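You operate a simulated robot arm through the tools that you are given. There is no shell and no other tool. Be economical: measure what you need, move in short steps, check, and stop when the job is done.

You are at the controls of a simulated robot arm. One attempt, no reset.

TASK
Take the yellow cone on the top of the low bench and put it away on the parts board. Then put the blue tube on the top of the camera bench. Then put the teal tube on the low table. Then fetch the parcel that says "21" from the top of the low bench and set it on the glass plate. Then take the grey cloth on the top of the long table and put it away on the top of the stool. Then fetch the red cartridge and set it on the top of the archive counter. Then put the grey weight on the top of the long table away on the top of the plan shelves. Then put one of the rods from the top of the long table on the board of the copy stand. Then fetch the green eraser and set it on the small pad. Then press the white one button three times. Then open the bottom drawer, fetch the yellow tape from the inside of the bottom drawer and set it on the cream tape, then shut the drawer. The order counts. Set down upright: yellow cone, red cartridge.
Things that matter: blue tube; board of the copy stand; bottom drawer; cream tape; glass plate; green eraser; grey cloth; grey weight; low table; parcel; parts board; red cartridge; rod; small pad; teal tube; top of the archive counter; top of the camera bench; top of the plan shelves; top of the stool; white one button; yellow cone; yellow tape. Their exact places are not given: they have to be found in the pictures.

It is judged by the outcome, as a careful person would: the job done as asked, and still so three seconds after it is handed in. It fails if anything else is knocked over, pushed out of place, dropped, spilled or broken. Flat cloth is picked up by pressing the open fingertips on it (5 to 10 N) and closing them slowly along it; thin cloth reads only 2 to 8 mm in the jaws.

THE ROBOT
A 7-joint arm with a fingered hand on a trunk, on a base that drives. Base frame: it is fixed to the floor where the robot stands at the start and does not move with it; the origin is under the middle of the robot, x ahead of it, y to its left, z up; the surface under the hand at the start is at about z = 460. Readings come in mm, rad, newtons and seconds.
Its first joint turns from -2.601 to 2.601 rad. Places, roughly: blue tube [2250, 1750, 750]; board of the copy stand (24x31 cm) [2000, 180, 820]; bottom drawer [-1400, 5300, 200]; cream tape (10x9x3 cm) [-300, 3000, 800]; glass plate [2000, -250, 750]; green eraser [-250, 3750, 750]; grey cloth (9x6x3 cm) [0, 2500, 800]; grey weight (6x6x4 cm) [-100, 2600, 800]; low table (13x38 cm) [-1720, 120, 440]; parcel [500, 500, 500]; parts board (22x31 cm) [-3300, -420, 880]; red cartridge [-250, 2500, 750]; rod [-250, 2250, 750]; small pad [0, 2000, 750]; teal tube [2250, 1500, 750]; top of the archive counter [-200, -1800, 900]; top of the camera bench [2200, -300, 800]; top of the plan shelves [1900, 5300, 800]; top of the stool [-200, 7500, 600]; white one button [-700, 4500, 800]; yellow cone (5x4x5 cm) [500, 100, 500]; yellow tape (6x6x3 cm) [-1500, 5400, 200]. Payload 3.5 kg.
The TCP is the grasp point between the finger pads, 30 mm short of the fingertips. In the tool frame z runs along the fingers and y along their closing line. The gripper opens to 104 mm. The gripper's body begins 35 mm behind the TCP. The gripper is a hand of 4 fingers: y runs from the thumb to the fingers, the wrist lies at [-15, -110, -186] in the tool frame, and closing takes about 1.5 s.
Orientation is that of the tool frame in the base frame, as a unit quaternion [x, y, z, w]. With the fingers straight down and the wrist toward the robot, the tool's x, y and z point along [0, 1, 0], [1, 0, 0] and [0, 0, -1] of the base frame.

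THE INTERFACE
- The arm moves only by the tool nudge_tool. Its argument "series" is a list that holds one entry, the list of rows, each a list of 7 numbers: the shift along the base's x, y, z in mm, then the turn, a rotation vector about the base's x, y, z in rad, then the finger opening in mm, from 0 to 104. In form: [[[dx, dy, dz, ax, ay, az, claw], ...]]. A call has 1 to 20 rows; each row is the pose to reach, as a shift and turn from the pose commanded when the call began. Rows are played at 5 a second. More than 50 mm and 0.15 rad between two rows, or a gripper value outside its range, and nothing of the call is played. A pose out of reach is approached as far as the arm can. The call stops where the force on the tool passes 40 N (or 10 N more than at its start, if that is more) or the arm is blocked; 0.2 s more then pass. Each finger travels about 45 mm/s and halts on what it meets, pressing with about 31 N; the grip force reading is that of the motor and also rises with nothing between the fingers. The clock runs only during rows and for 0.2 s after the last one: add rows that repeat a pose to give the fingers time. It gives the time, the measured TCP pose, the force on the tool (base axes), the opening and the grip force at its end, in the units of the frame above (readings bear some noise), with the torque about the TCP (base axes, N m) and any sound that the robot's microphone picked up, and new pictures: "pictures" is both (left out), scene, wrist or none.
- Cameras (640 x 400 px; columns grow to the right, rows downward): "scene" is now at [22.8, 189.3, 1289.2]; the picture's right is [0.27, -0.96, 0.00], its down [-0.78, -0.21, -0.59] and it looks along [0.57, 0.16, -0.81] (base axes); focal length 269 px, centre (320, 200). "wrist" rides on the gripper at [61, -92, -130] in the tool frame; the picture's right is [-0.81, 0.28, -0.52], its down [-0.53, -0.71, 0.46] and it looks along [-0.24, 0.64, 0.72] (tool axes); focal length 275 px, centre (320, 200).
- lift_body(by): slides the trunk up (or, below 0, down) by that many mm; the arm and the scene camera ride with it, the base frame stays. It gives what a move gives, with no picture.
- drive_base(legs): drives the robot by 1 to 6 legs, each [ahead, left, turn to the left] in mm, mm and rad, along the robot's own axes; the way and the turn of a leg run together, so that a leg with both is an arc; at most 1500 mm and 3.142 rad a leg. The arm and the cameras ride along, it lands a little off, and it stops where it bumps. It gives what a move gives, and a new picture of the scene camera.
- set_grasp(shape): the hand has 4 fingers and takes this shape, open, in about a second: jaw (thumb against the fingers, like two jaws); tri (thumb and two fingers); tip (a fingertip pinch); poke (one finger out to press); point (the index stretched); flat (the hand flat); cup (the hand cupped); fist (a fist). The gripper value then closes the fingers along that shape, each until it touches; the sizes above hold for jaw. It gives what a move gives, with no picture.
- pan_tilt(pan, tilt): turns the head with the scene camera to pan (to the left, within 2.705 rad either way) and tilt (down, from -0.506 to 1.204), counted from straight ahead of the robot. It gives what a move gives, and a new picture of the scene camera.
- point_at(camera, pixels): for up to 12 pixels [column, row] of the newest picture of that camera ("zoom" is the newest enlarged one), the place [x, y, z] in the base frame of the surface seen there, good to about 3 mm. The clock stands still meanwhile.
- enlarge(camera, box): a new picture of the part [left, top, right, bottom] of that camera's present view, enlarged. The clock stands still meanwhile.
- close_job(): hands the job in; it is judged then, once.

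Keep the steps short. Do not move on a guess: measure, check each grasp and each placing, and mend mistakes. In all there are 371 turns and 360 pictures (those below and enlarged ones count). Leave the gripper open and the arm clear of the work at the hand-in unless told otherwise, and finish with a single line.

The tools are called as name(argument=value, ...) on one line, values as JSON. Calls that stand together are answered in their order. nudge_tool: Moves the arm, as the interface text tells. Its arguments: {"type":"object","properties":{"series":{"type":"array","items":{"type":"array","items":{"type":"array","items":{"type":"number"}}}},"pictures":{"type":"string","enum":["both","scene","wrist","none"]}},"required":["series"]} The other tools are called the same way: lift_body (by) slides the trunk up or down; set_grasp (shape) gives the hand a shape; drive_base (legs) drives the base; pan_tilt (pan, tilt) turns the head that bears the scene camera; point_at (camera, pixels) gives the place of the surface under pixels of a picture; enlarge (camera, box) takes an enlarged picture of a part of a camera's view; close_job () hands the job in.

At the start:

```text
t: 0.0
position: [333.2, 446.9, 742.4]
ee_rot: [0.708, 0.707, 0.0, 0.0]
wrist_force: [-0.6, -0.2, 0.1]
torque: [0.0, 0.0, -0.03]
width: 103.5
finger_force: 0.0
shape: jaw
trunk travel left (down, up): [-350.0, 360.0]
robot x, y, heading: [0.2, -1.3, 0.002]
head pan, tilt: [0.269, 0.941]
```

scene: 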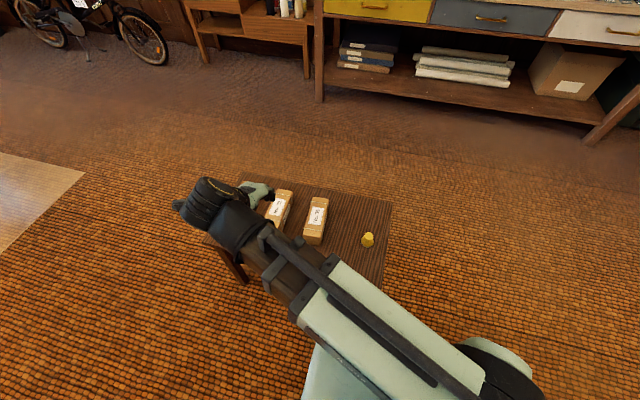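
wrist: 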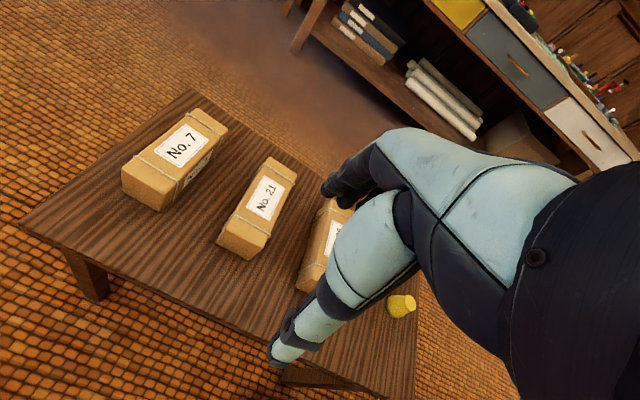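

I see the low bench with parcels and the yellow cone at scene (367,240). I measure these and enlarge the cone.

point_at(camera="scene", pixels=[[367, 237], [367, 244], [317, 205], [313, 240], [390, 203], [382, 283], [243, 182], [362, 236], [373, 240]])

point_at(camera="wrist", pixels=[[264, 196], [181, 146], [246, 170], [290, 190], [222, 243], [330, 240], [402, 302], [392, 310], [411, 300], [300, 250], [195, 96], [24, 223]])

enlarge(camera="scene", box=[310, 190, 420, 270])

```text
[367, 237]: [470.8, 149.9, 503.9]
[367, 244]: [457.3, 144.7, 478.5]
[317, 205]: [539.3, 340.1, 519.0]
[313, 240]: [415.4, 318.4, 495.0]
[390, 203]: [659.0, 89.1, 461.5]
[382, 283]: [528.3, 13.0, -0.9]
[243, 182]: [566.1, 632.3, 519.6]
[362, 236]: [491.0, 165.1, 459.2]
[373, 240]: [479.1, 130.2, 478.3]
```

```text
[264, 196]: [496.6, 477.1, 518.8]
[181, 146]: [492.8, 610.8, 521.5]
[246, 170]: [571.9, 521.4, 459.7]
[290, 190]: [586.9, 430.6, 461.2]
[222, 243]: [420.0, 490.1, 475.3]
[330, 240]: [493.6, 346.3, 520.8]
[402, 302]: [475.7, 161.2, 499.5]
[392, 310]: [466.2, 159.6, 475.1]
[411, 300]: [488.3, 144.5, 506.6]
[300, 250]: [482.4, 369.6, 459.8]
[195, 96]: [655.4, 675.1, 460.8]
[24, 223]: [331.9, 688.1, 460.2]
```

```text
5.00 times, centred on (365, 230) of scene
```

zoom: 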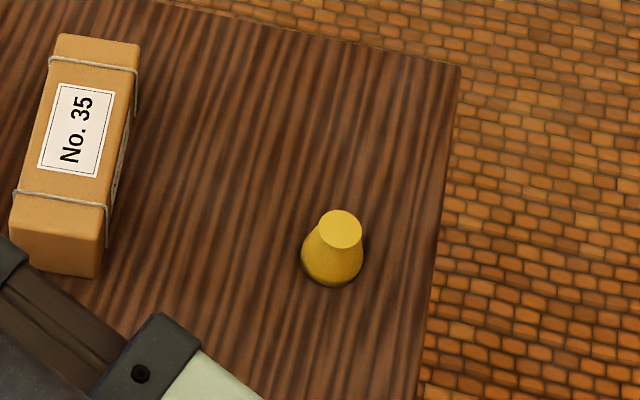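

The cone stands upright at about (470,148), top z≈507. Before moving I look around to learn the room.

pan_tilt(pan=0, tilt=0.35)

pan_tilt(pan=1.2, tilt=0.3)

pan_tilt(pan=2.4, tilt=0.3)

pan_tilt(pan=-1.2, tilt=0.3)

pan_tilt(pan=-2.6, tilt=0.3)

```text
t: 1.0
position: [332.6, 446.5, 741.5]
ee_rot: [0.707, 0.707, 0.0, 0.0]
wrist_force: [-0.2, -1.2, -0.3]
torque: [0.01, 0.03, -0.01]
width: 103.6
finger_force: 0.0
shape: jaw
trunk travel left (down, up): [-350.0, 360.0]
robot x, y, heading: [2.9, 0.4, 0.003]
head pan, tilt: [0.0, 0.351]
```

scene: 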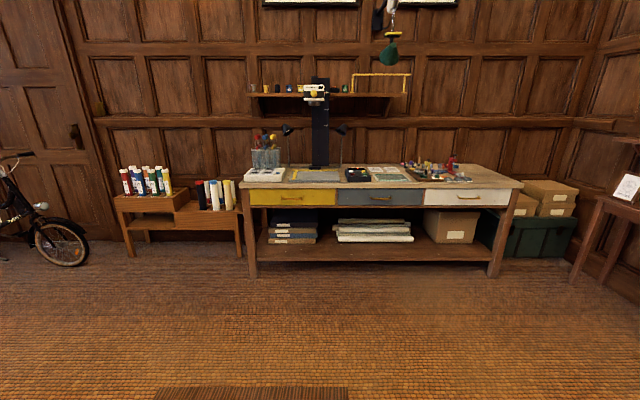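

```text
t: 2.4
position: [333.0, 445.8, 741.7]
ee_rot: [0.707, 0.707, 0.0, 0.0]
wrist_force: [0.2, 0.6, -1.2]
torque: [0.0, -0.03, 0.01]
width: 103.9
finger_force: 0.1
shape: jaw
trunk travel left (down, up): [-350.0, 360.0]
robot x, y, heading: [-0.1, 1.9, 0.001]
head pan, tilt: [1.201, 0.3]
```

scene: 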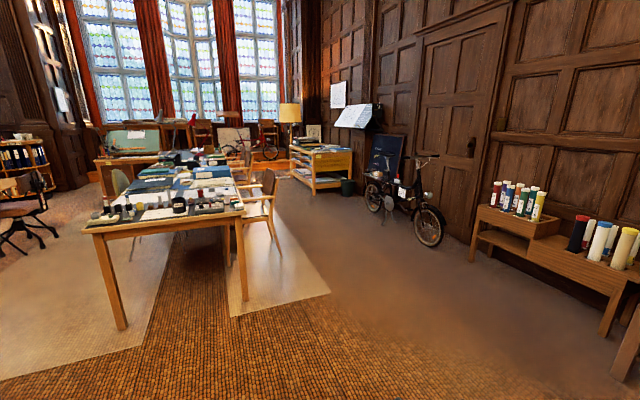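

```text
t: 3.8
position: [333.4, 445.5, 742.3]
ee_rot: [0.708, 0.707, 0.0, 0.0]
wrist_force: [-0.2, 0.6, 0.0]
torque: [0.0, 0.0, -0.04]
width: 103.8
finger_force: 0.0
shape: jaw
trunk travel left (down, up): [-350.0, 360.0]
robot x, y, heading: [-3.9, 1.4, 0.001]
head pan, tilt: [2.4, 0.3]
```

scene: 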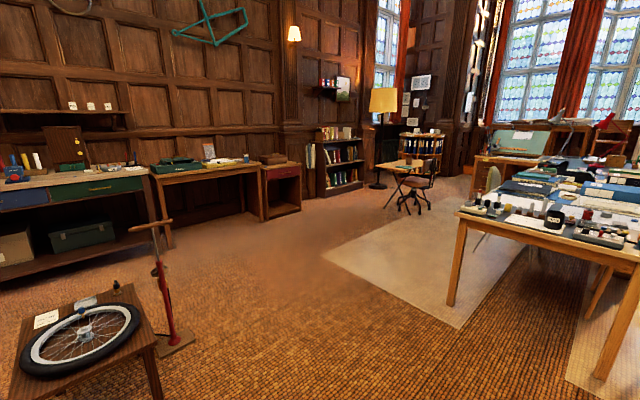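

```text
t: 6.8
position: [333.6, 446.1, 741.7]
ee_rot: [0.707, 0.707, 0.0, 0.0]
wrist_force: [0.2, 0.2, 0.5]
torque: [-0.01, -0.02, 0.03]
width: 104.0
finger_force: 0.1
shape: jaw
trunk travel left (down, up): [-350.0, 360.0]
robot x, y, heading: [3.5, -2.8, -0.005]
head pan, tilt: [-1.201, 0.3]
```

scene: 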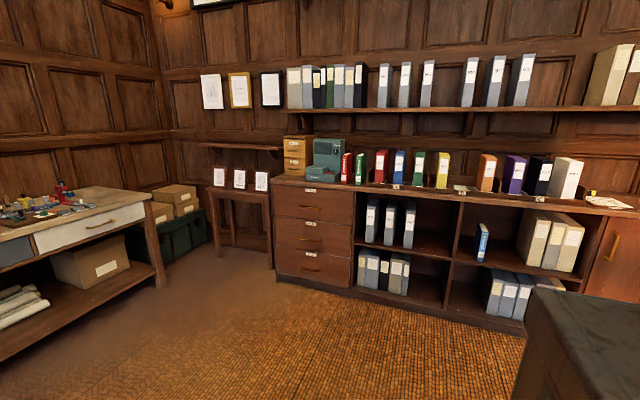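

```text
t: 8.3
position: [334.2, 446.0, 741.7]
ee_rot: [0.708, 0.706, -0.001, 0.0]
wrist_force: [0.0, -0.7, 0.4]
torque: [0.0, 0.02, 0.0]
width: 103.8
finger_force: 0.1
shape: jaw
trunk travel left (down, up): [-350.0, 360.0]
robot x, y, heading: [2.8, -0.3, 0.002]
head pan, tilt: [-2.601, 0.3]
```

scene: 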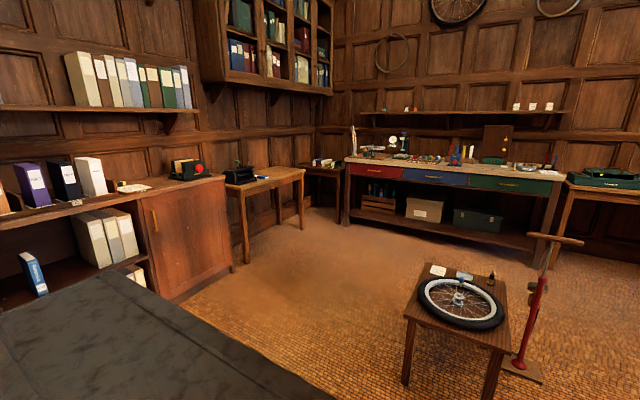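

In the last view there is a dark slab at lower left; I measure it and the back bench and low table.

point_at(camera="scene", pixels=[[100, 300], [150, 345], [30, 380], [440, 275], [410, 320], [500, 340], [460, 300], [440, 160], [510, 168], [525, 345], [330, 165], [540, 172]])

enlarge(camera="scene", box=[340, 100, 580, 250])

enlarge(camera="scene", box=[380, 230, 600, 390])

```text
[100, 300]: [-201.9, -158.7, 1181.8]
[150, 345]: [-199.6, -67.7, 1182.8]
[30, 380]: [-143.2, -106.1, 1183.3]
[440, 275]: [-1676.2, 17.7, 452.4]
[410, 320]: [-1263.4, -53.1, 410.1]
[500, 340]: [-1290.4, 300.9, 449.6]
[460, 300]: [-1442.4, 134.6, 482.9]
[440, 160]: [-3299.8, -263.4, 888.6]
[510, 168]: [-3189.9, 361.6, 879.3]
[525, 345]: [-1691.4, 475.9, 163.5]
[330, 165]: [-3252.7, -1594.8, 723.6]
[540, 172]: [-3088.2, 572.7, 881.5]
```

```text
2.67 times, centred on (460, 175) of scene
```

zoom: 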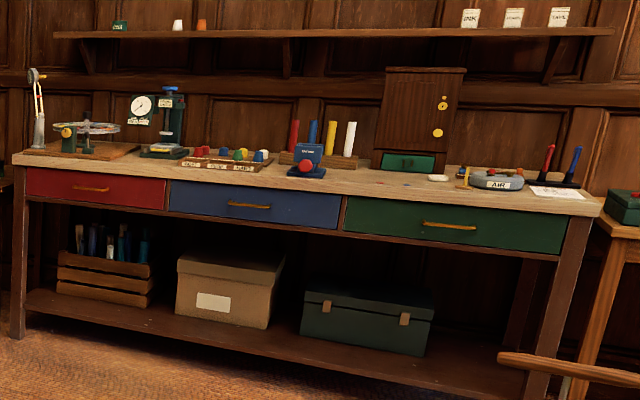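

```text
2.50 times, centred on (490, 310) of scene
```

zoom: 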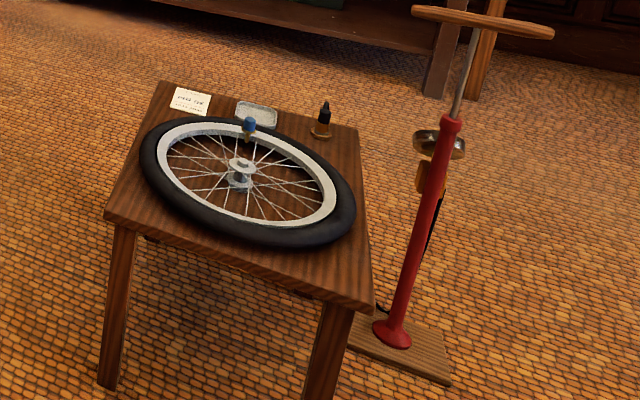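

The slab is the robot's own back. I back up 260 mm so the cone comes into reach, and look ahead-down.

drive_base(legs=[[-260, 0, 0]])

pan_tilt(pan=0.25, tilt=0.75)

```text
t: 10.2
position: [72.8, 445.0, 741.5]
ee_rot: [0.707, 0.708, 0.0, 0.0]
wrist_force: [0.6, -0.3, -0.2]
torque: [0.01, -0.01, 0.01]
width: 103.8
finger_force: 0.0
shape: jaw
trunk travel left (down, up): [-350.0, 360.0]
robot x, y, heading: [-263.6, -0.5, 0.004]
head pan, tilt: [-2.601, 0.3]
```

scene: 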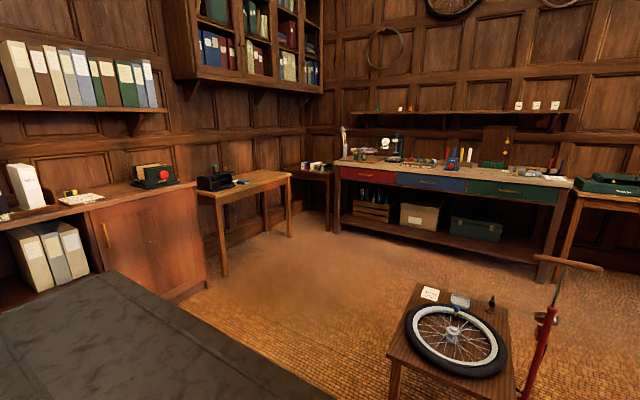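

```text
t: 12.7
position: [72.3, 445.9, 741.8]
ee_rot: [0.707, 0.707, 0.0, 0.0]
wrist_force: [-0.3, 1.0, -0.4]
torque: [0.01, 0.04, 0.0]
width: 103.5
finger_force: 0.0
shape: jaw
trunk travel left (down, up): [-350.0, 360.0]
robot x, y, heading: [-259.9, -0.1, 0.001]
head pan, tilt: [0.25, 0.75]
```

scene: 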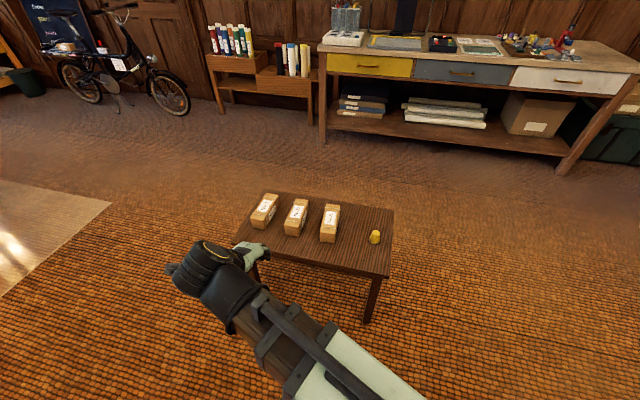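

Cone is clear at (375,237). I measure its base and top with an enlarged view.

enlarge(camera="scene", box=[335, 217, 415, 267])

point_at(camera="zoom", pixels=[[320, 120], [345, 115], [330, 200], [300, 180], [355, 190], [315, 150], [325, 216]])

```text
8.00 times, centred on (375, 242) of scene
```

zoom: 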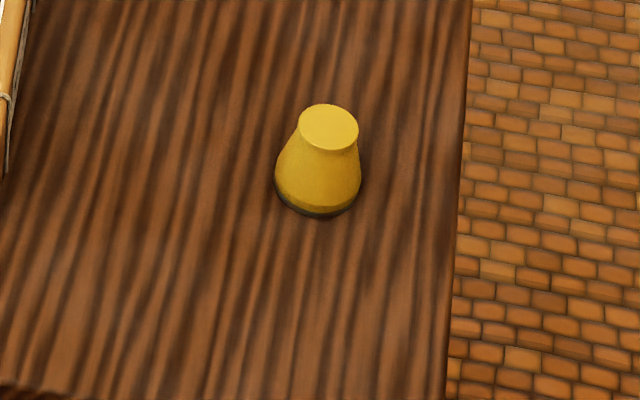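

```text
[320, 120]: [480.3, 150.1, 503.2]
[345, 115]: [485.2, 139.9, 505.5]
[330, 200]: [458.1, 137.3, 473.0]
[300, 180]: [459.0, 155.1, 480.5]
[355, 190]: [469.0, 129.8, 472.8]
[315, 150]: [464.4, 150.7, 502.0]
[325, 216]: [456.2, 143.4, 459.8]
```

Cone centre ≈ (477,145), top 504, base 460. I carry the open hand above it, z 600.

nudge_tool(series=[[[34, -25, 0, 0, 0, 0, 104], [68, -50, 0, 0, 0, 0, 104], [101, -75, 0, 0, 0, 0, 104], [135, -100, 0, 0, 0, 0, 104], [169, -125, 0, 0, 0, 0, 104], [202, -150, 0, 0, 0, 0, 104], [236, -176, -20, 0, 0, 0, 104], [270, -201, -40, 0, 0, 0, 104], [303, -226, -65, 0, 0, 0, 104], [337, -251, -90, 0, 0, 0, 104], [371, -276, -115, 0, 0, 0, 104], [404, -301, -140, 0, 0, 0, 104], [404, -301, -140, 0, 0, 0, 104]]])

```text
t: 15.5
position: [477.3, 146.3, 602.2]
ee_rot: [0.707, 0.707, 0.0, 0.0]
wrist_force: [0.3, 0.7, -0.1]
torque: [-0.01, -0.01, 0.01]
width: 103.8
finger_force: 0.0
shape: jaw
trunk travel left (down, up): [-350.0, 360.0]
robot x, y, heading: [-259.2, -2.0, -0.0]
head pan, tilt: [0.25, 0.75]
```

scene: 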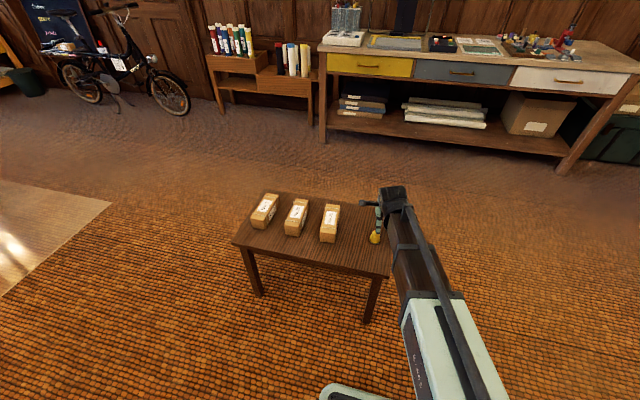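
wrist: 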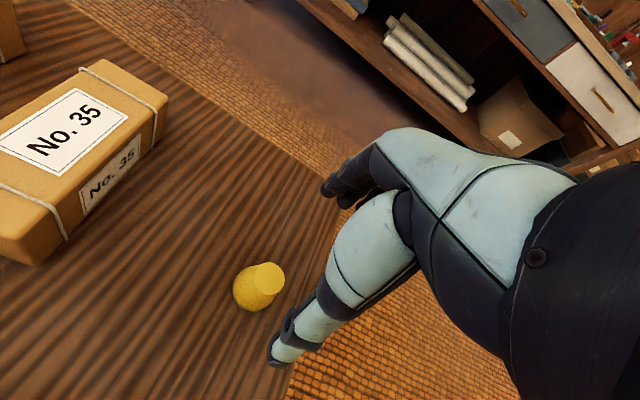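

The cone sits where the hand will close (predicted pixel (261,289), seen (258,288)). I descend to z≈494.

nudge_tool(series=[[[0, -1, -40, 0, 0, 0, 104], [0, -1, -70, 0, 0, 0, 104], [0, -1, -95, 0, 0, 0, 104], [0, -1, -107, 0, 0, 0, 104], [0, -1, -107, 0, 0, 0, 104]]])

```text
t: 16.7
position: [476.0, 144.2, 493.7]
ee_rot: [0.707, 0.707, -0.001, 0.0]
wrist_force: [-0.2, -0.2, -0.2]
torque: [-0.01, 0.0, -0.04]
width: 103.7
finger_force: 0.0
shape: jaw
trunk travel left (down, up): [-350.0, 360.0]
robot x, y, heading: [-259.7, 1.7, -0.0]
head pan, tilt: [0.25, 0.75]
```

scene: 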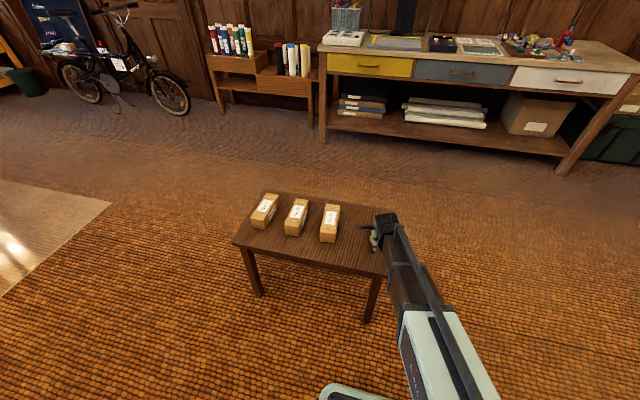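
wrist: 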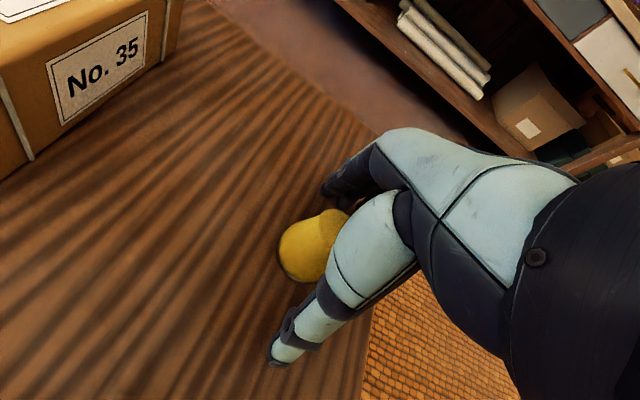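

I close the fingers on the cone and wait.

nudge_tool(series=[[[0, 0, 0, 0, 0, 0, 60], [0, 0, 0, 0, 0, 0, 20], [0, 0, 0, 0, 0, 0, 10], [0, 0, 0, 0, 0, 0, 10], [0, 0, 0, 0, 0, 0, 10], [0, 0, 0, 0, 0, 0, 10], [0, 0, 0, 0, 0, 0, 10], [0, 0, 0, 0, 0, 0, 10], [0, 0, 0, 0, 0, 0, 10]]], pictures="wrist")

```text
t: 18.7
position: [474.7, 143.9, 494.3]
ee_rot: [0.707, 0.707, 0.0, 0.0]
wrist_force: [-0.6, 0.7, 1.9]
torque: [0.03, 0.1, -0.03]
width: 32.2
finger_force: 31.4
shape: jaw
trunk travel left (down, up): [-350.0, 360.0]
robot x, y, heading: [-259.0, -1.2, -0.002]
head pan, tilt: [0.25, 0.75]
```

wrist: 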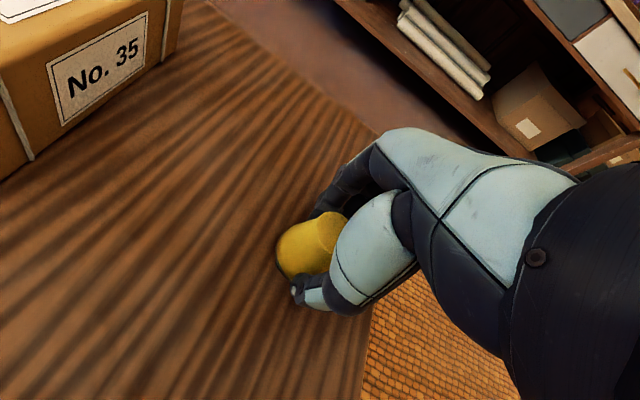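

Width 32 mm, 31 N: gripped. I lift 60 mm and check.

nudge_tool(series=[[[0, 0, 15, 0, 0, 0, 10], [0, 0, 35, 0, 0, 0, 10], [0, 0, 60, 0, 0, 0, 10], [0, 0, 100, 0, 0, 0, 10], [0, 0, 140, 0, 0, 0, 10]]])

```text
t: 19.9
position: [475.5, 143.6, 636.1]
ee_rot: [0.707, 0.707, 0.0, 0.0]
wrist_force: [-0.6, 0.8, -0.1]
torque: [0.01, -0.02, 0.0]
width: 32.0
finger_force: 31.1
shape: jaw
trunk travel left (down, up): [-350.0, 360.0]
robot x, y, heading: [-262.2, -5.1, -0.0]
head pan, tilt: [0.25, 0.75]
```

scene: 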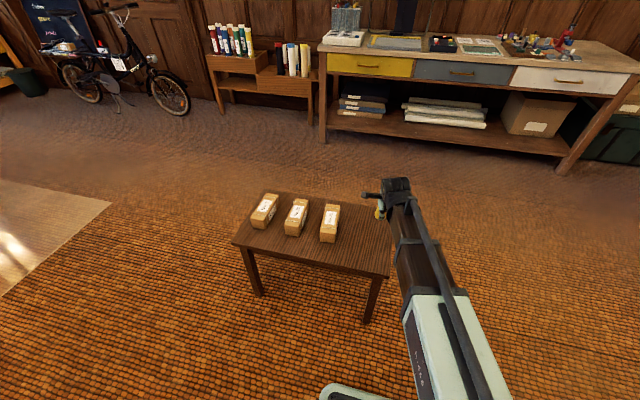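
wrist: 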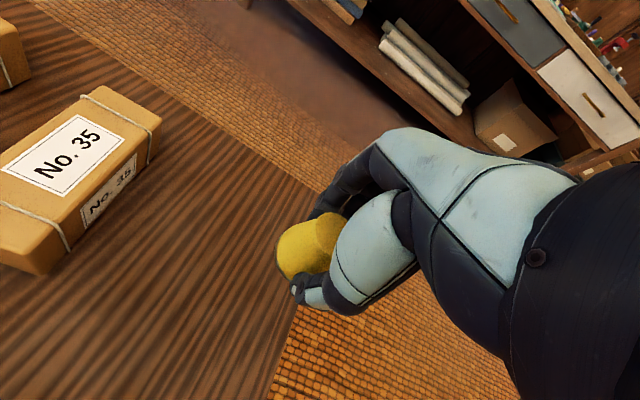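

Held. I raise the trunk for clearance over the 880 mm board, then turn about and drive toward the back bench, passing the low table on its south side.

lift_body(by=350)

drive_base(legs=[[0, 0, -3.14], [0, 700, 0]])

pan_tilt(pan=0, tilt=0.45)

```text
t: 23.3
position: [476.5, 142.9, 984.8]
ee_rot: [0.707, 0.707, 0.001, 0.0]
wrist_force: [-0.7, -0.3, -0.8]
torque: [0.04, 0.02, 0.0]
width: 32.0
finger_force: 31.2
shape: jaw
trunk travel left (down, up): [-700.0, 10.0]
robot x, y, heading: [-263.0, 1.9, 0.0]
head pan, tilt: [0.25, 0.75]
```

```text
t: 34.5
position: [-985.7, -862.3, 984.7]
ee_rot: [0.714, -0.7, 0.0, 0.0]
wrist_force: [-0.9, -0.2, 0.1]
torque: [0.01, 0.0, 0.01]
width: 31.4
finger_force: 31.0
shape: jaw
trunk travel left (down, up): [-700.0, 10.0]
robot x, y, heading: [-251.9, -704.0, -3.123]
head pan, tilt: [0.25, 0.75]
```

scene: 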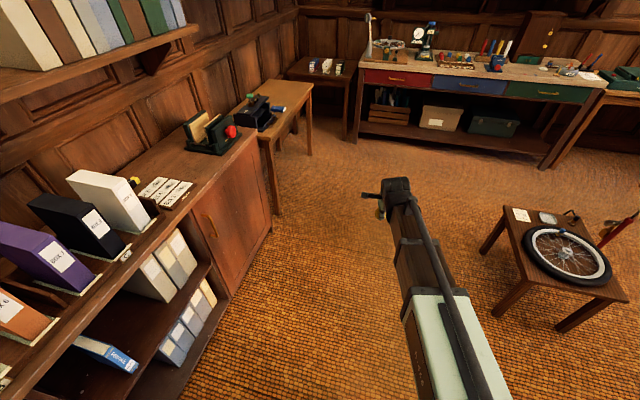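

```text
t: 35.3
position: [-986.1, -861.6, 986.5]
ee_rot: [0.714, -0.7, 0.001, 0.0]
wrist_force: [-0.2, -0.6, -1.0]
torque: [0.0, 0.0, 0.01]
width: 31.8
finger_force: 31.1
shape: jaw
trunk travel left (down, up): [-700.0, 10.0]
robot x, y, heading: [-256.2, -705.7, -3.118]
head pan, tilt: [0.0, 0.45]
```

scene: 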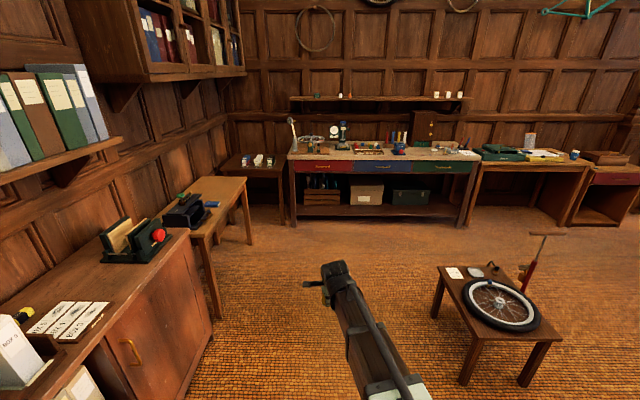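

I measure the bench's front edge, the board and neighbours.

point_at(camera="scene", pixels=[[290, 158], [478, 160], [368, 150], [299, 222], [460, 225], [270, 165], [165, 208], [200, 230], [195, 240], [432, 312], [345, 150], [398, 148]])

enlarge(camera="scene", box=[280, 100, 490, 230])

```text
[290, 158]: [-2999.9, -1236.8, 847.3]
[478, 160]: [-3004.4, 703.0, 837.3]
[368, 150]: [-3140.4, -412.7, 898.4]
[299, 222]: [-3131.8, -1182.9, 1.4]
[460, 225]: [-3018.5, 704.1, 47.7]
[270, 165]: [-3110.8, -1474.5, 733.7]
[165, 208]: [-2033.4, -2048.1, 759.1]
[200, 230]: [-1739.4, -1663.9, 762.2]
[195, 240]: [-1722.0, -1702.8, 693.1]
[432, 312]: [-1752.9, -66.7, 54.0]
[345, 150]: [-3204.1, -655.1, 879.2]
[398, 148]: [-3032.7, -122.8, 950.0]
```

```text
3.05 times, centred on (385, 165) of scene
```

zoom: 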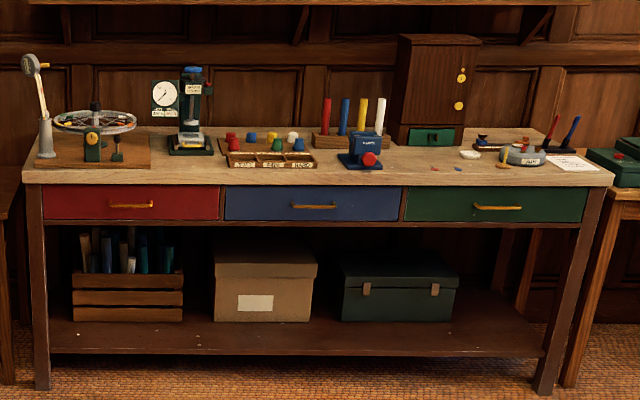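

I drive to in front of the bench (x≈-2500, y≈-430).

drive_base(legs=[[0, 0, -0.024], [1300, 0, 0], [940, 0, 0], [0, -270, 0]])

pan_tilt(pan=0, tilt=0.75)

```text
t: 46.2
position: [-3158.5, -829.0, 983.3]
ee_rot: [-0.699, 0.715, -0.006, 0.006]
wrist_force: [6.9, 0.4, -1.4]
torque: [0.04, 0.16, -0.05]
width: 30.0
finger_force: 30.7
shape: jaw
trunk travel left (down, up): [-700.0, 10.0]
robot x, y, heading: [-2426.8, -702.7, 3.116]
head pan, tilt: [0.0, 0.45]
stopped in leg 3: the force on the tool passed its limit at 51 N (the readings are from after the stop); the commanded pose is now the measured one
```

scene: 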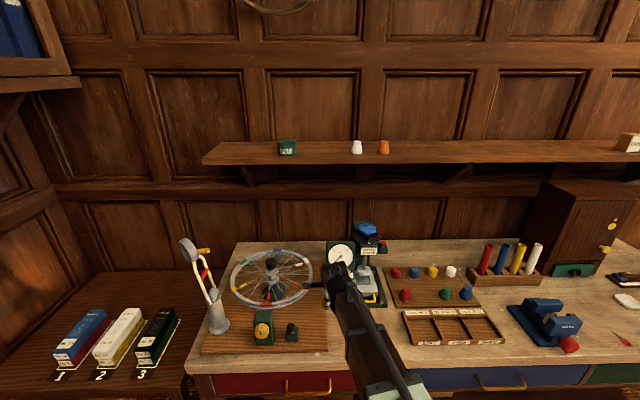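

```text
t: 47.0
position: [-3158.5, -827.2, 983.1]
ee_rot: [-0.699, 0.716, -0.004, 0.005]
wrist_force: [11.5, -0.2, -5.6]
torque: [-0.04, 0.18, -0.1]
width: 29.8
finger_force: 31.7
shape: jaw
trunk travel left (down, up): [-700.0, 10.0]
robot x, y, heading: [-2424.4, -699.2, 3.12]
head pan, tilt: [0.0, 0.75]
```

scene: 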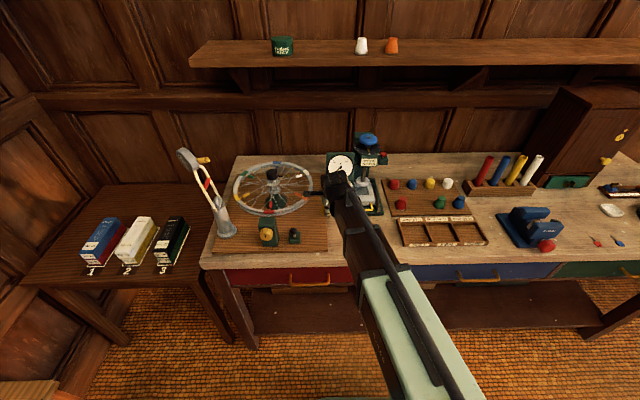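

The hand touched the dial stand (my mistake: I should have shifted first). I back off straight, then inspect.

drive_base(legs=[[-200, 0, 0]])

enlarge(camera="scene", box=[200, 120, 520, 320])

nudge_tool(series=[[[0, 0, 0, 0, 0, 0, 10]]], pictures="wrist")

```text
t: 48.6
position: [-2956.9, -830.6, 983.5]
ee_rot: [-0.697, 0.717, -0.005, 0.005]
wrist_force: [0.1, 0.4, 0.3]
torque: [-0.01, 0.02, -0.01]
width: 30.4
finger_force: 31.1
shape: jaw
trunk travel left (down, up): [-700.0, 10.0]
robot x, y, heading: [-2224.1, -707.1, 3.114]
head pan, tilt: [0.0, 0.75]
```

scene: 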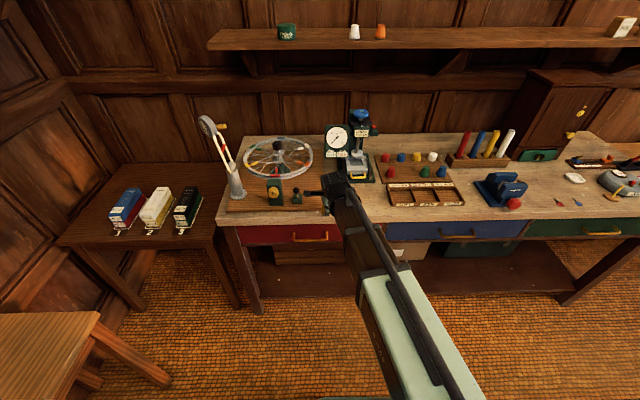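

```text
2.00 times, centred on (360, 220) of scene
```

zoom: 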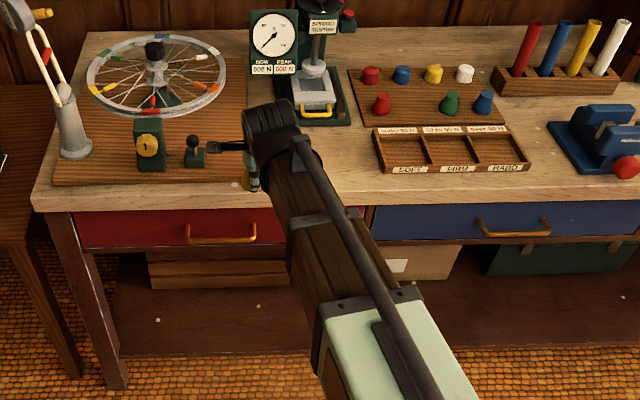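

```text
t: 49.0
position: [-2958.4, -830.1, 982.1]
ee_rot: [-0.697, 0.717, -0.004, 0.005]
wrist_force: [-0.4, 0.5, -0.8]
torque: [0.04, -0.01, 0.04]
width: 29.9
finger_force: 30.9
shape: jaw
trunk travel left (down, up): [-700.0, 10.0]
robot x, y, heading: [-2220.4, -708.5, 3.115]
head pan, tilt: [0.0, 0.75]
```

wrist: 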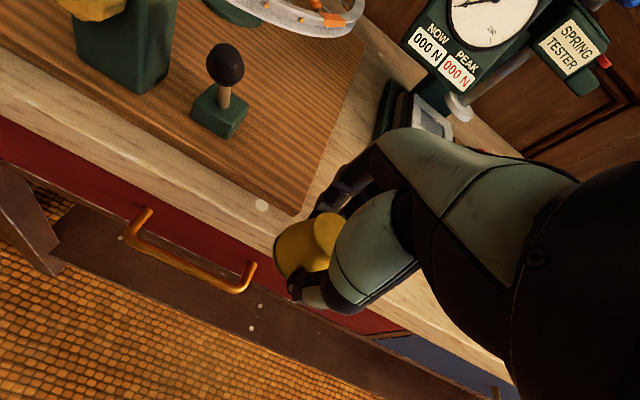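

The cone is still held and the tester stands. I measure the parts board and its gap between the red and green front cones.

point_at(camera="zoom", pixels=[[415, 108], [381, 100], [450, 100], [484, 100], [371, 72], [402, 72], [433, 70], [465, 70], [352, 75], [375, 125], [500, 122], [470, 66]])

enlarge(camera="scene", box=[350, 130, 490, 218])

```text
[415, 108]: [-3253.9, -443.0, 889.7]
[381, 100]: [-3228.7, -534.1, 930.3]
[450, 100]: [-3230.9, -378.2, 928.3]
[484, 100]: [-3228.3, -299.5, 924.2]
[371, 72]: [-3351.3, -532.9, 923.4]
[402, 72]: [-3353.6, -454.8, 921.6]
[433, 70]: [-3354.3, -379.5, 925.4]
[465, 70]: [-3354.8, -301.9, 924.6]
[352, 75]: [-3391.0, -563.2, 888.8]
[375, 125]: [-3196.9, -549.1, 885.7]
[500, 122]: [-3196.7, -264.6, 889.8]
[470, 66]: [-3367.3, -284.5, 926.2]
```

```text
4.55 times, centred on (420, 174) of scene
```

zoom: 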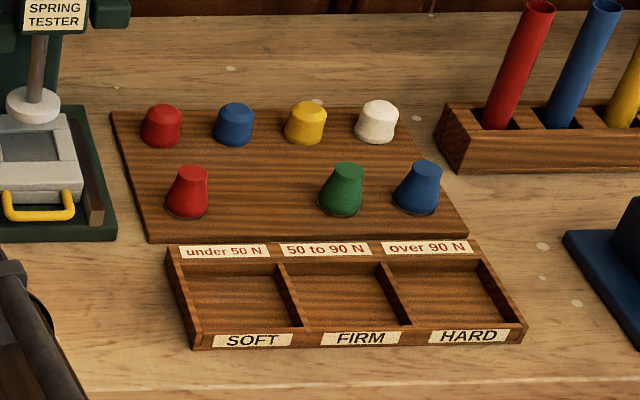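

The gap is at (-3241,-456), board z 889. I raise the arm, move sideways and correct heading.

nudge_tool(series=[[[0, 0, 40, 0, 0, 0, 10], [0, 0, 80, 0, 0, 0, 10], [0, 0, 100, 0, 0, 0, 10]]], pictures="none")

drive_base(legs=[[0, 0, 0.027], [0, -360, 0]])

```text
t: 49.8
position: [-2958.7, -830.9, 1083.5]
ee_rot: [-0.697, 0.717, -0.006, 0.005]
wrist_force: [0.2, -0.9, -0.5]
torque: [0.02, 0.02, 0.01]
width: 30.1
finger_force: 30.8
shape: jaw
trunk travel left (down, up): [-700.0, 10.0]
robot x, y, heading: [-2220.6, -707.2, 3.116]
head pan, tilt: [0.0, 0.75]
```

```text
t: 52.5
position: [-2954.9, -489.8, 1083.6]
ee_rot: [0.709, -0.705, 0.005, -0.005]
wrist_force: [-0.6, 0.1, -0.1]
torque: [0.0, 0.0, 0.02]
width: 30.4
finger_force: 30.6
shape: jaw
trunk travel left (down, up): [-700.0, 10.0]
robot x, y, heading: [-2224.2, -344.1, -3.133]
head pan, tilt: [0.0, 0.75]
```

scene: 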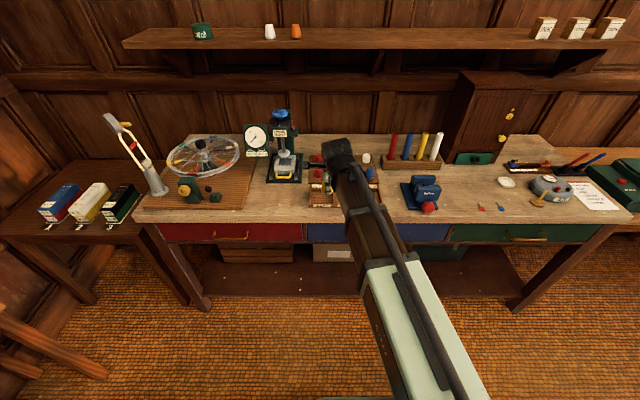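

Next forward 230 mm with the base.

drive_base(legs=[[230, -20, -0.005]])

nudge_tool(series=[[[0, 0, 0, 0, 0, 0, 10]]])

```text
t: 54.2
position: [-3186.4, -466.7, 1084.2]
ee_rot: [0.707, -0.707, 0.006, -0.006]
wrist_force: [-0.7, 0.6, -0.9]
torque: [0.01, -0.01, -0.02]
width: 30.2
finger_force: 30.8
shape: jaw
trunk travel left (down, up): [-700.0, 10.0]
robot x, y, heading: [-2453.7, -325.6, -3.144]
head pan, tilt: [0.0, 0.75]
```

scene: 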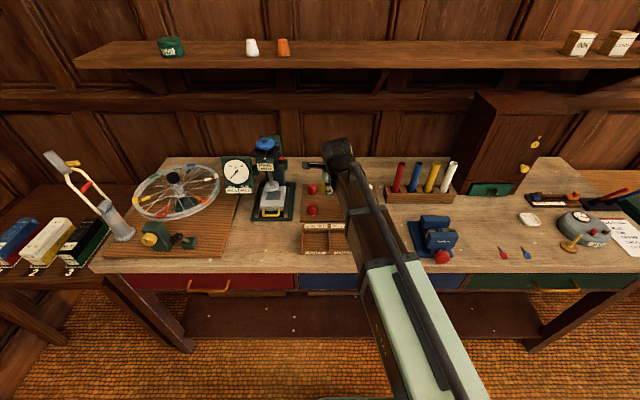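

```text
t: 54.6
position: [-3185.7, -466.1, 1083.7]
ee_rot: [-0.707, 0.707, -0.005, 0.005]
wrist_force: [0.9, 1.1, -0.6]
torque: [0.03, 0.0, 0.0]
width: 30.3
finger_force: 30.8
shape: jaw
trunk travel left (down, up): [-700.0, 10.0]
robot x, y, heading: [-2453.6, -323.6, -3.14]
head pan, tilt: [0.0, 0.75]
```

scene: 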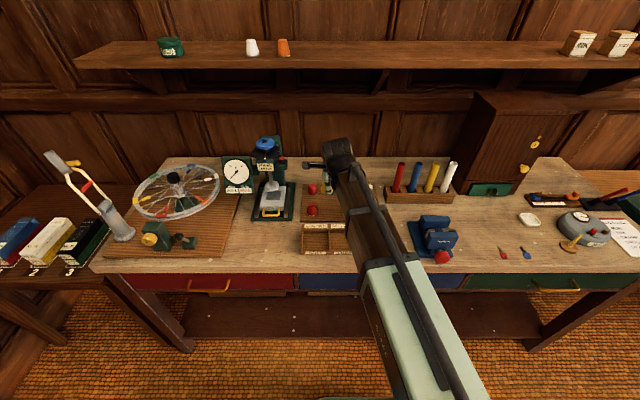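
wrist: 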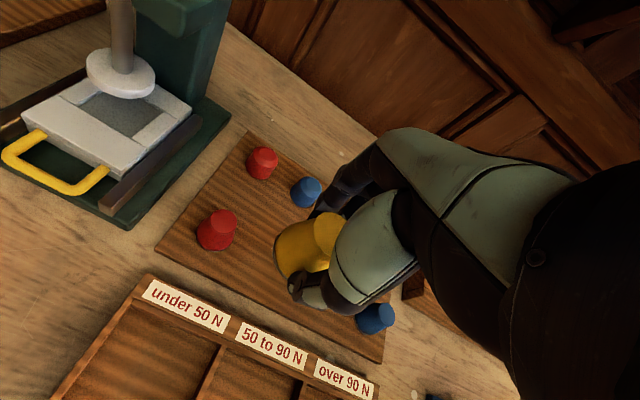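

I move over the gap and down to z 965 and look.

nudge_tool(series=[[[-27, 5, 0, 0, 0, 0, 10], [-55, 10, 0, 0, 0, 0, 10], [-55, 10, -40, 0, 0, 0, 10], [-55, 10, -80, 0, 0, 0, 10], [-55, 10, -118, 0, 0, 0, 10], [-55, 10, -118, 0, 0, 0, 10]]], pictures="wrist")

enlarge(camera="scene", box=[280, 140, 420, 260])

```text
t: 56.0
position: [-3239.5, -457.7, 965.2]
ee_rot: [-0.706, 0.708, -0.005, 0.005]
wrist_force: [-0.5, -0.5, -0.4]
torque: [-0.02, -0.02, 0.03]
width: 30.1
finger_force: 30.6
shape: jaw
trunk travel left (down, up): [-700.0, 10.0]
robot x, y, heading: [-2454.0, -323.7, -3.137]
head pan, tilt: [0.0, 0.75]
```

wrist: 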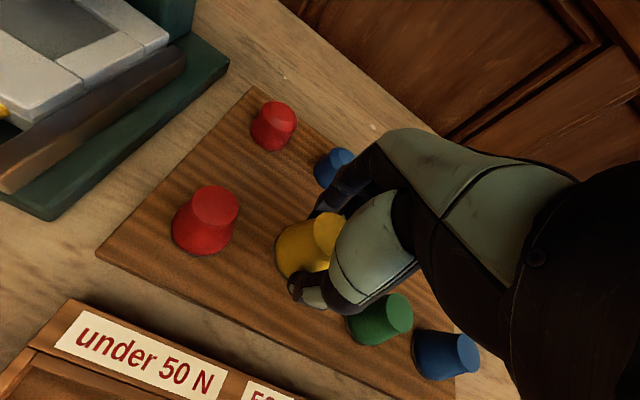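

```text
3.33 times, centred on (350, 200) of scene
```

zoom: 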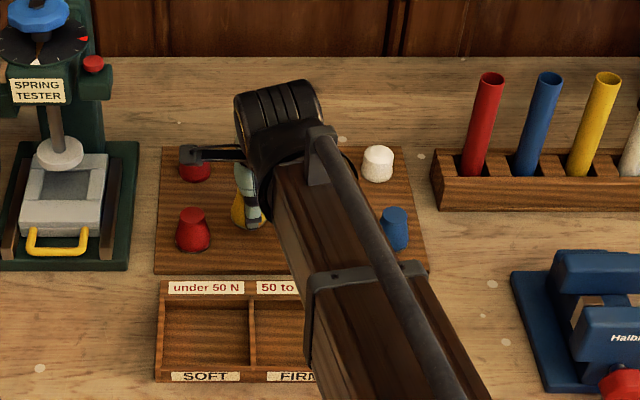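

Aligned. I lower to z 926, then read the force.

nudge_tool(series=[[[0, 1, -15, 0, 0, 0, 10], [0, 1, -28, 0, 0, 0, 10], [0, 1, -35, 0, 0, 0, 10], [0, 1, -39, 0, 0, 0, 10], [0, 1, -39, 0, 0, 0, 10]]], pictures="wrist")

```text
t: 57.2
position: [-3239.9, -456.0, 926.0]
ee_rot: [0.707, -0.707, 0.005, -0.005]
wrist_force: [-0.5, 0.3, 0.2]
torque: [0.0, -0.02, -0.02]
width: 30.4
finger_force: 30.5
shape: jaw
trunk travel left (down, up): [-700.0, 10.0]
robot x, y, heading: [-2453.6, -325.4, -3.142]
head pan, tilt: [0.0, 0.75]
```

wrist: 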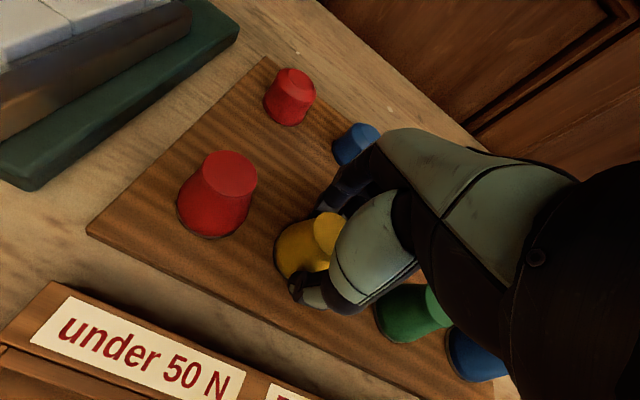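

nudge_tool(series=[[[0, 0, -2, 0, 0, 0, 10], [0, 0, -4, 0, 0, 0, 10], [0, 0, -4, 0, 0, 0, 10]]], pictures="none")

```text
t: 58.0
position: [-3240.3, -455.3, 925.5]
ee_rot: [0.707, -0.707, 0.004, -0.003]
wrist_force: [-1.0, 0.8, 17.3]
torque: [0.0, -0.1, 0.02]
width: 32.2
finger_force: 30.9
shape: jaw
trunk travel left (down, up): [-700.0, 10.0]
robot x, y, heading: [-2456.6, -321.8, -3.134]
head pan, tilt: [0.0, 0.75]
```

Contact felt (17 N). I ease up 3 mm and open to 62 mm only, because of the neighbours.

nudge_tool(series=[[[0, 0, 2, 0, 0, 0, 10], [0, 0, 3, 0, 0, 0, 25], [0, 0, 3, 0, 0, 0, 40], [0, 0, 3, 0, 0, 0, 55], [0, 0, 3, 0, 0, 0, 64], [0, 0, 3, 0, 0, 0, 64], [0, 0, 3, 0, 0, 0, 64]]], pictures="wrist")

```text
t: 59.6
position: [-3241.0, -455.1, 925.4]
ee_rot: [-0.707, 0.707, -0.005, 0.004]
wrist_force: [-0.7, -0.7, 0.0]
torque: [0.02, -0.01, 0.01]
width: 63.5
finger_force: 0.0
shape: jaw
trunk travel left (down, up): [-700.0, 10.0]
robot x, y, heading: [-2456.0, -322.0, -3.14]
head pan, tilt: [0.0, 0.75]
```

wrist: 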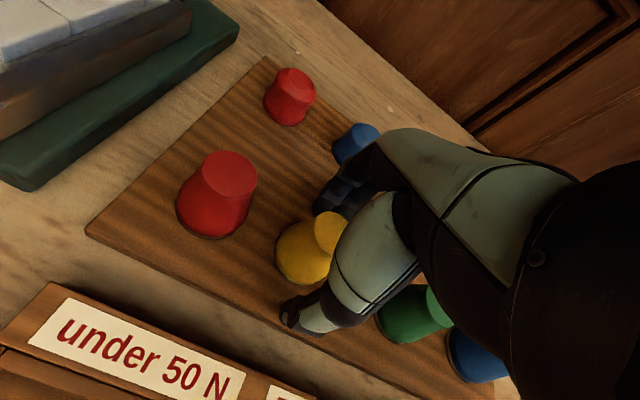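

Cone released. I lift straight up and look.

nudge_tool(series=[[[0, 0, 20, 0, 0, 0, 64], [0, 0, 50, 0, 0, 0, 64], [0, 0, 90, 0, 0, 0, 64], [0, 0, 130, 0, 0, 0, 64], [0, 0, 170, 0, 0, 0, 64]]], pictures="wrist")

drive_base(legs=[[-350, 0, 0]])

enlarge(camera="scene", box=[190, 80, 510, 280])

```text
t: 60.8
position: [-3238.9, -455.5, 1095.7]
ee_rot: [0.708, -0.706, 0.004, -0.006]
wrist_force: [-0.5, 0.2, -0.5]
torque: [0.01, -0.01, 0.02]
width: 63.6
finger_force: 0.1
shape: jaw
trunk travel left (down, up): [-700.0, 10.0]
robot x, y, heading: [-2454.0, -324.2, -3.139]
head pan, tilt: [0.0, 0.75]
```

wrist: 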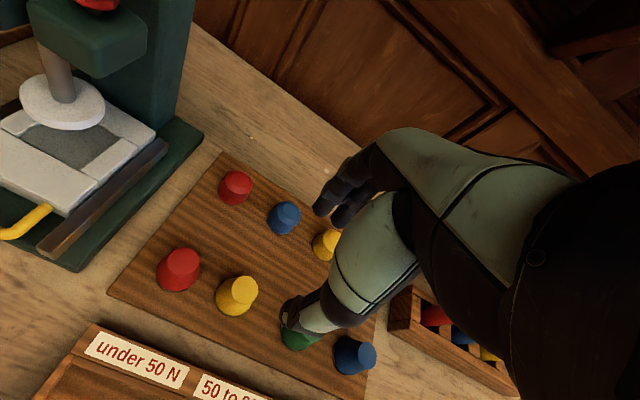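

```text
t: 63.1
position: [-2886.3, -450.4, 1096.5]
ee_rot: [-0.706, 0.709, -0.006, 0.004]
wrist_force: [-0.2, 0.3, 0.3]
torque: [-0.02, 0.01, 0.0]
width: 63.4
finger_force: 0.0
shape: jaw
trunk travel left (down, up): [-700.0, 10.0]
robot x, y, heading: [-2104.6, -324.2, 3.135]
head pan, tilt: [0.0, 0.75]
```

scene: 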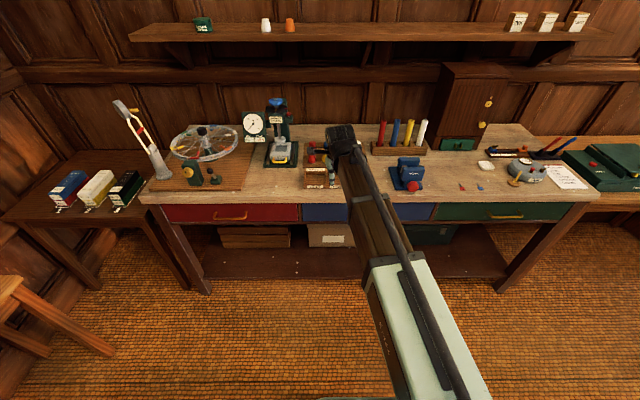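

```text
2.00 times, centred on (350, 180) of scene
```

zoom: 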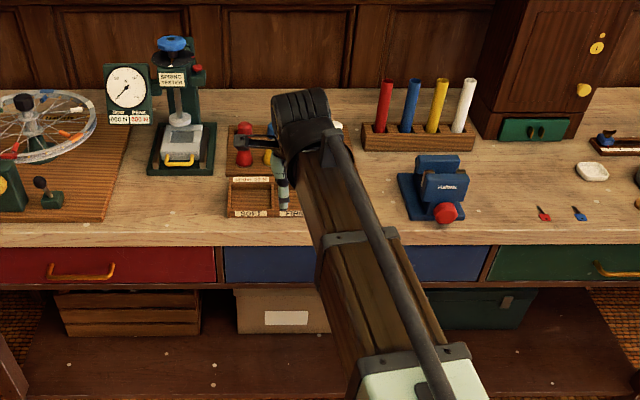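

Cone stands upright in the gap. Now to the tubes: I pull the arm in somewhat, then drive clear of the low table, turn and go east along y≈-720.

nudge_tool(series=[[[45, 0, 0, 0, 0, 0, 80], [90, 0, 0, 0, 0, 0, 104], [135, 0, 0, 0, 0, 0, 104], [180, 0, 0, 0, 0, 0, 104]]], pictures="none")

drive_base(legs=[[0, 420, 0], [0, 0, 3.14], [1400, 0, 0], [1300, 0, 0]])

pan_tilt(pan=0.3, tilt=0.5)

```text
t: 64.1
position: [-2706.0, -451.0, 1095.5]
ee_rot: [-0.704, 0.71, -0.005, 0.005]
wrist_force: [0.4, 0.3, 0.4]
torque: [0.02, 0.01, -0.03]
width: 103.5
finger_force: 0.1
shape: jaw
trunk travel left (down, up): [-700.0, 10.0]
robot x, y, heading: [-2106.2, -327.0, 3.134]
head pan, tilt: [0.0, 0.75]
```

```text
t: 86.7
position: [1187.8, -709.3, 1094.5]
ee_rot: [0.722, 0.692, -0.005, -0.006]
wrist_force: [0.1, -0.4, 0.3]
torque: [-0.04, 0.03, 0.0]
width: 103.7
finger_force: 0.1
shape: jaw
trunk travel left (down, up): [-700.0, 10.0]
robot x, y, heading: [583.2, -812.7, -0.047]
head pan, tilt: [0.0, 0.75]
```

scene: 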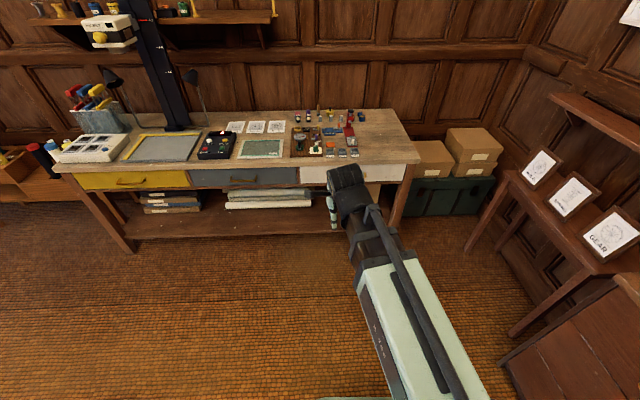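

```text
t: 87.5
position: [1187.9, -708.8, 1095.0]
ee_rot: [0.722, 0.692, -0.005, -0.005]
wrist_force: [0.6, -0.1, 0.3]
torque: [-0.02, 0.0, -0.01]
width: 103.5
finger_force: 0.0
shape: jaw
trunk travel left (down, up): [-700.0, 10.0]
robot x, y, heading: [580.7, -811.6, -0.045]
head pan, tilt: [0.3, 0.499]
```

scene: 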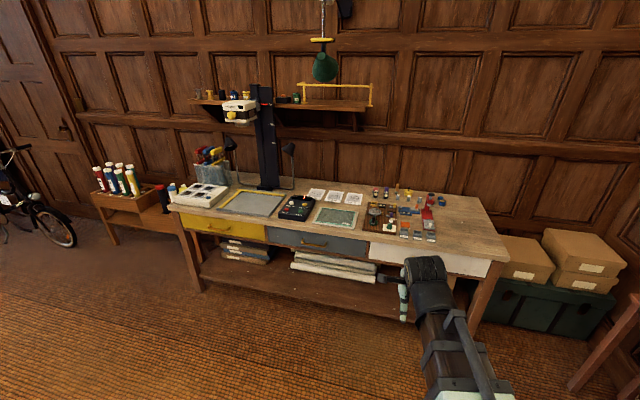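

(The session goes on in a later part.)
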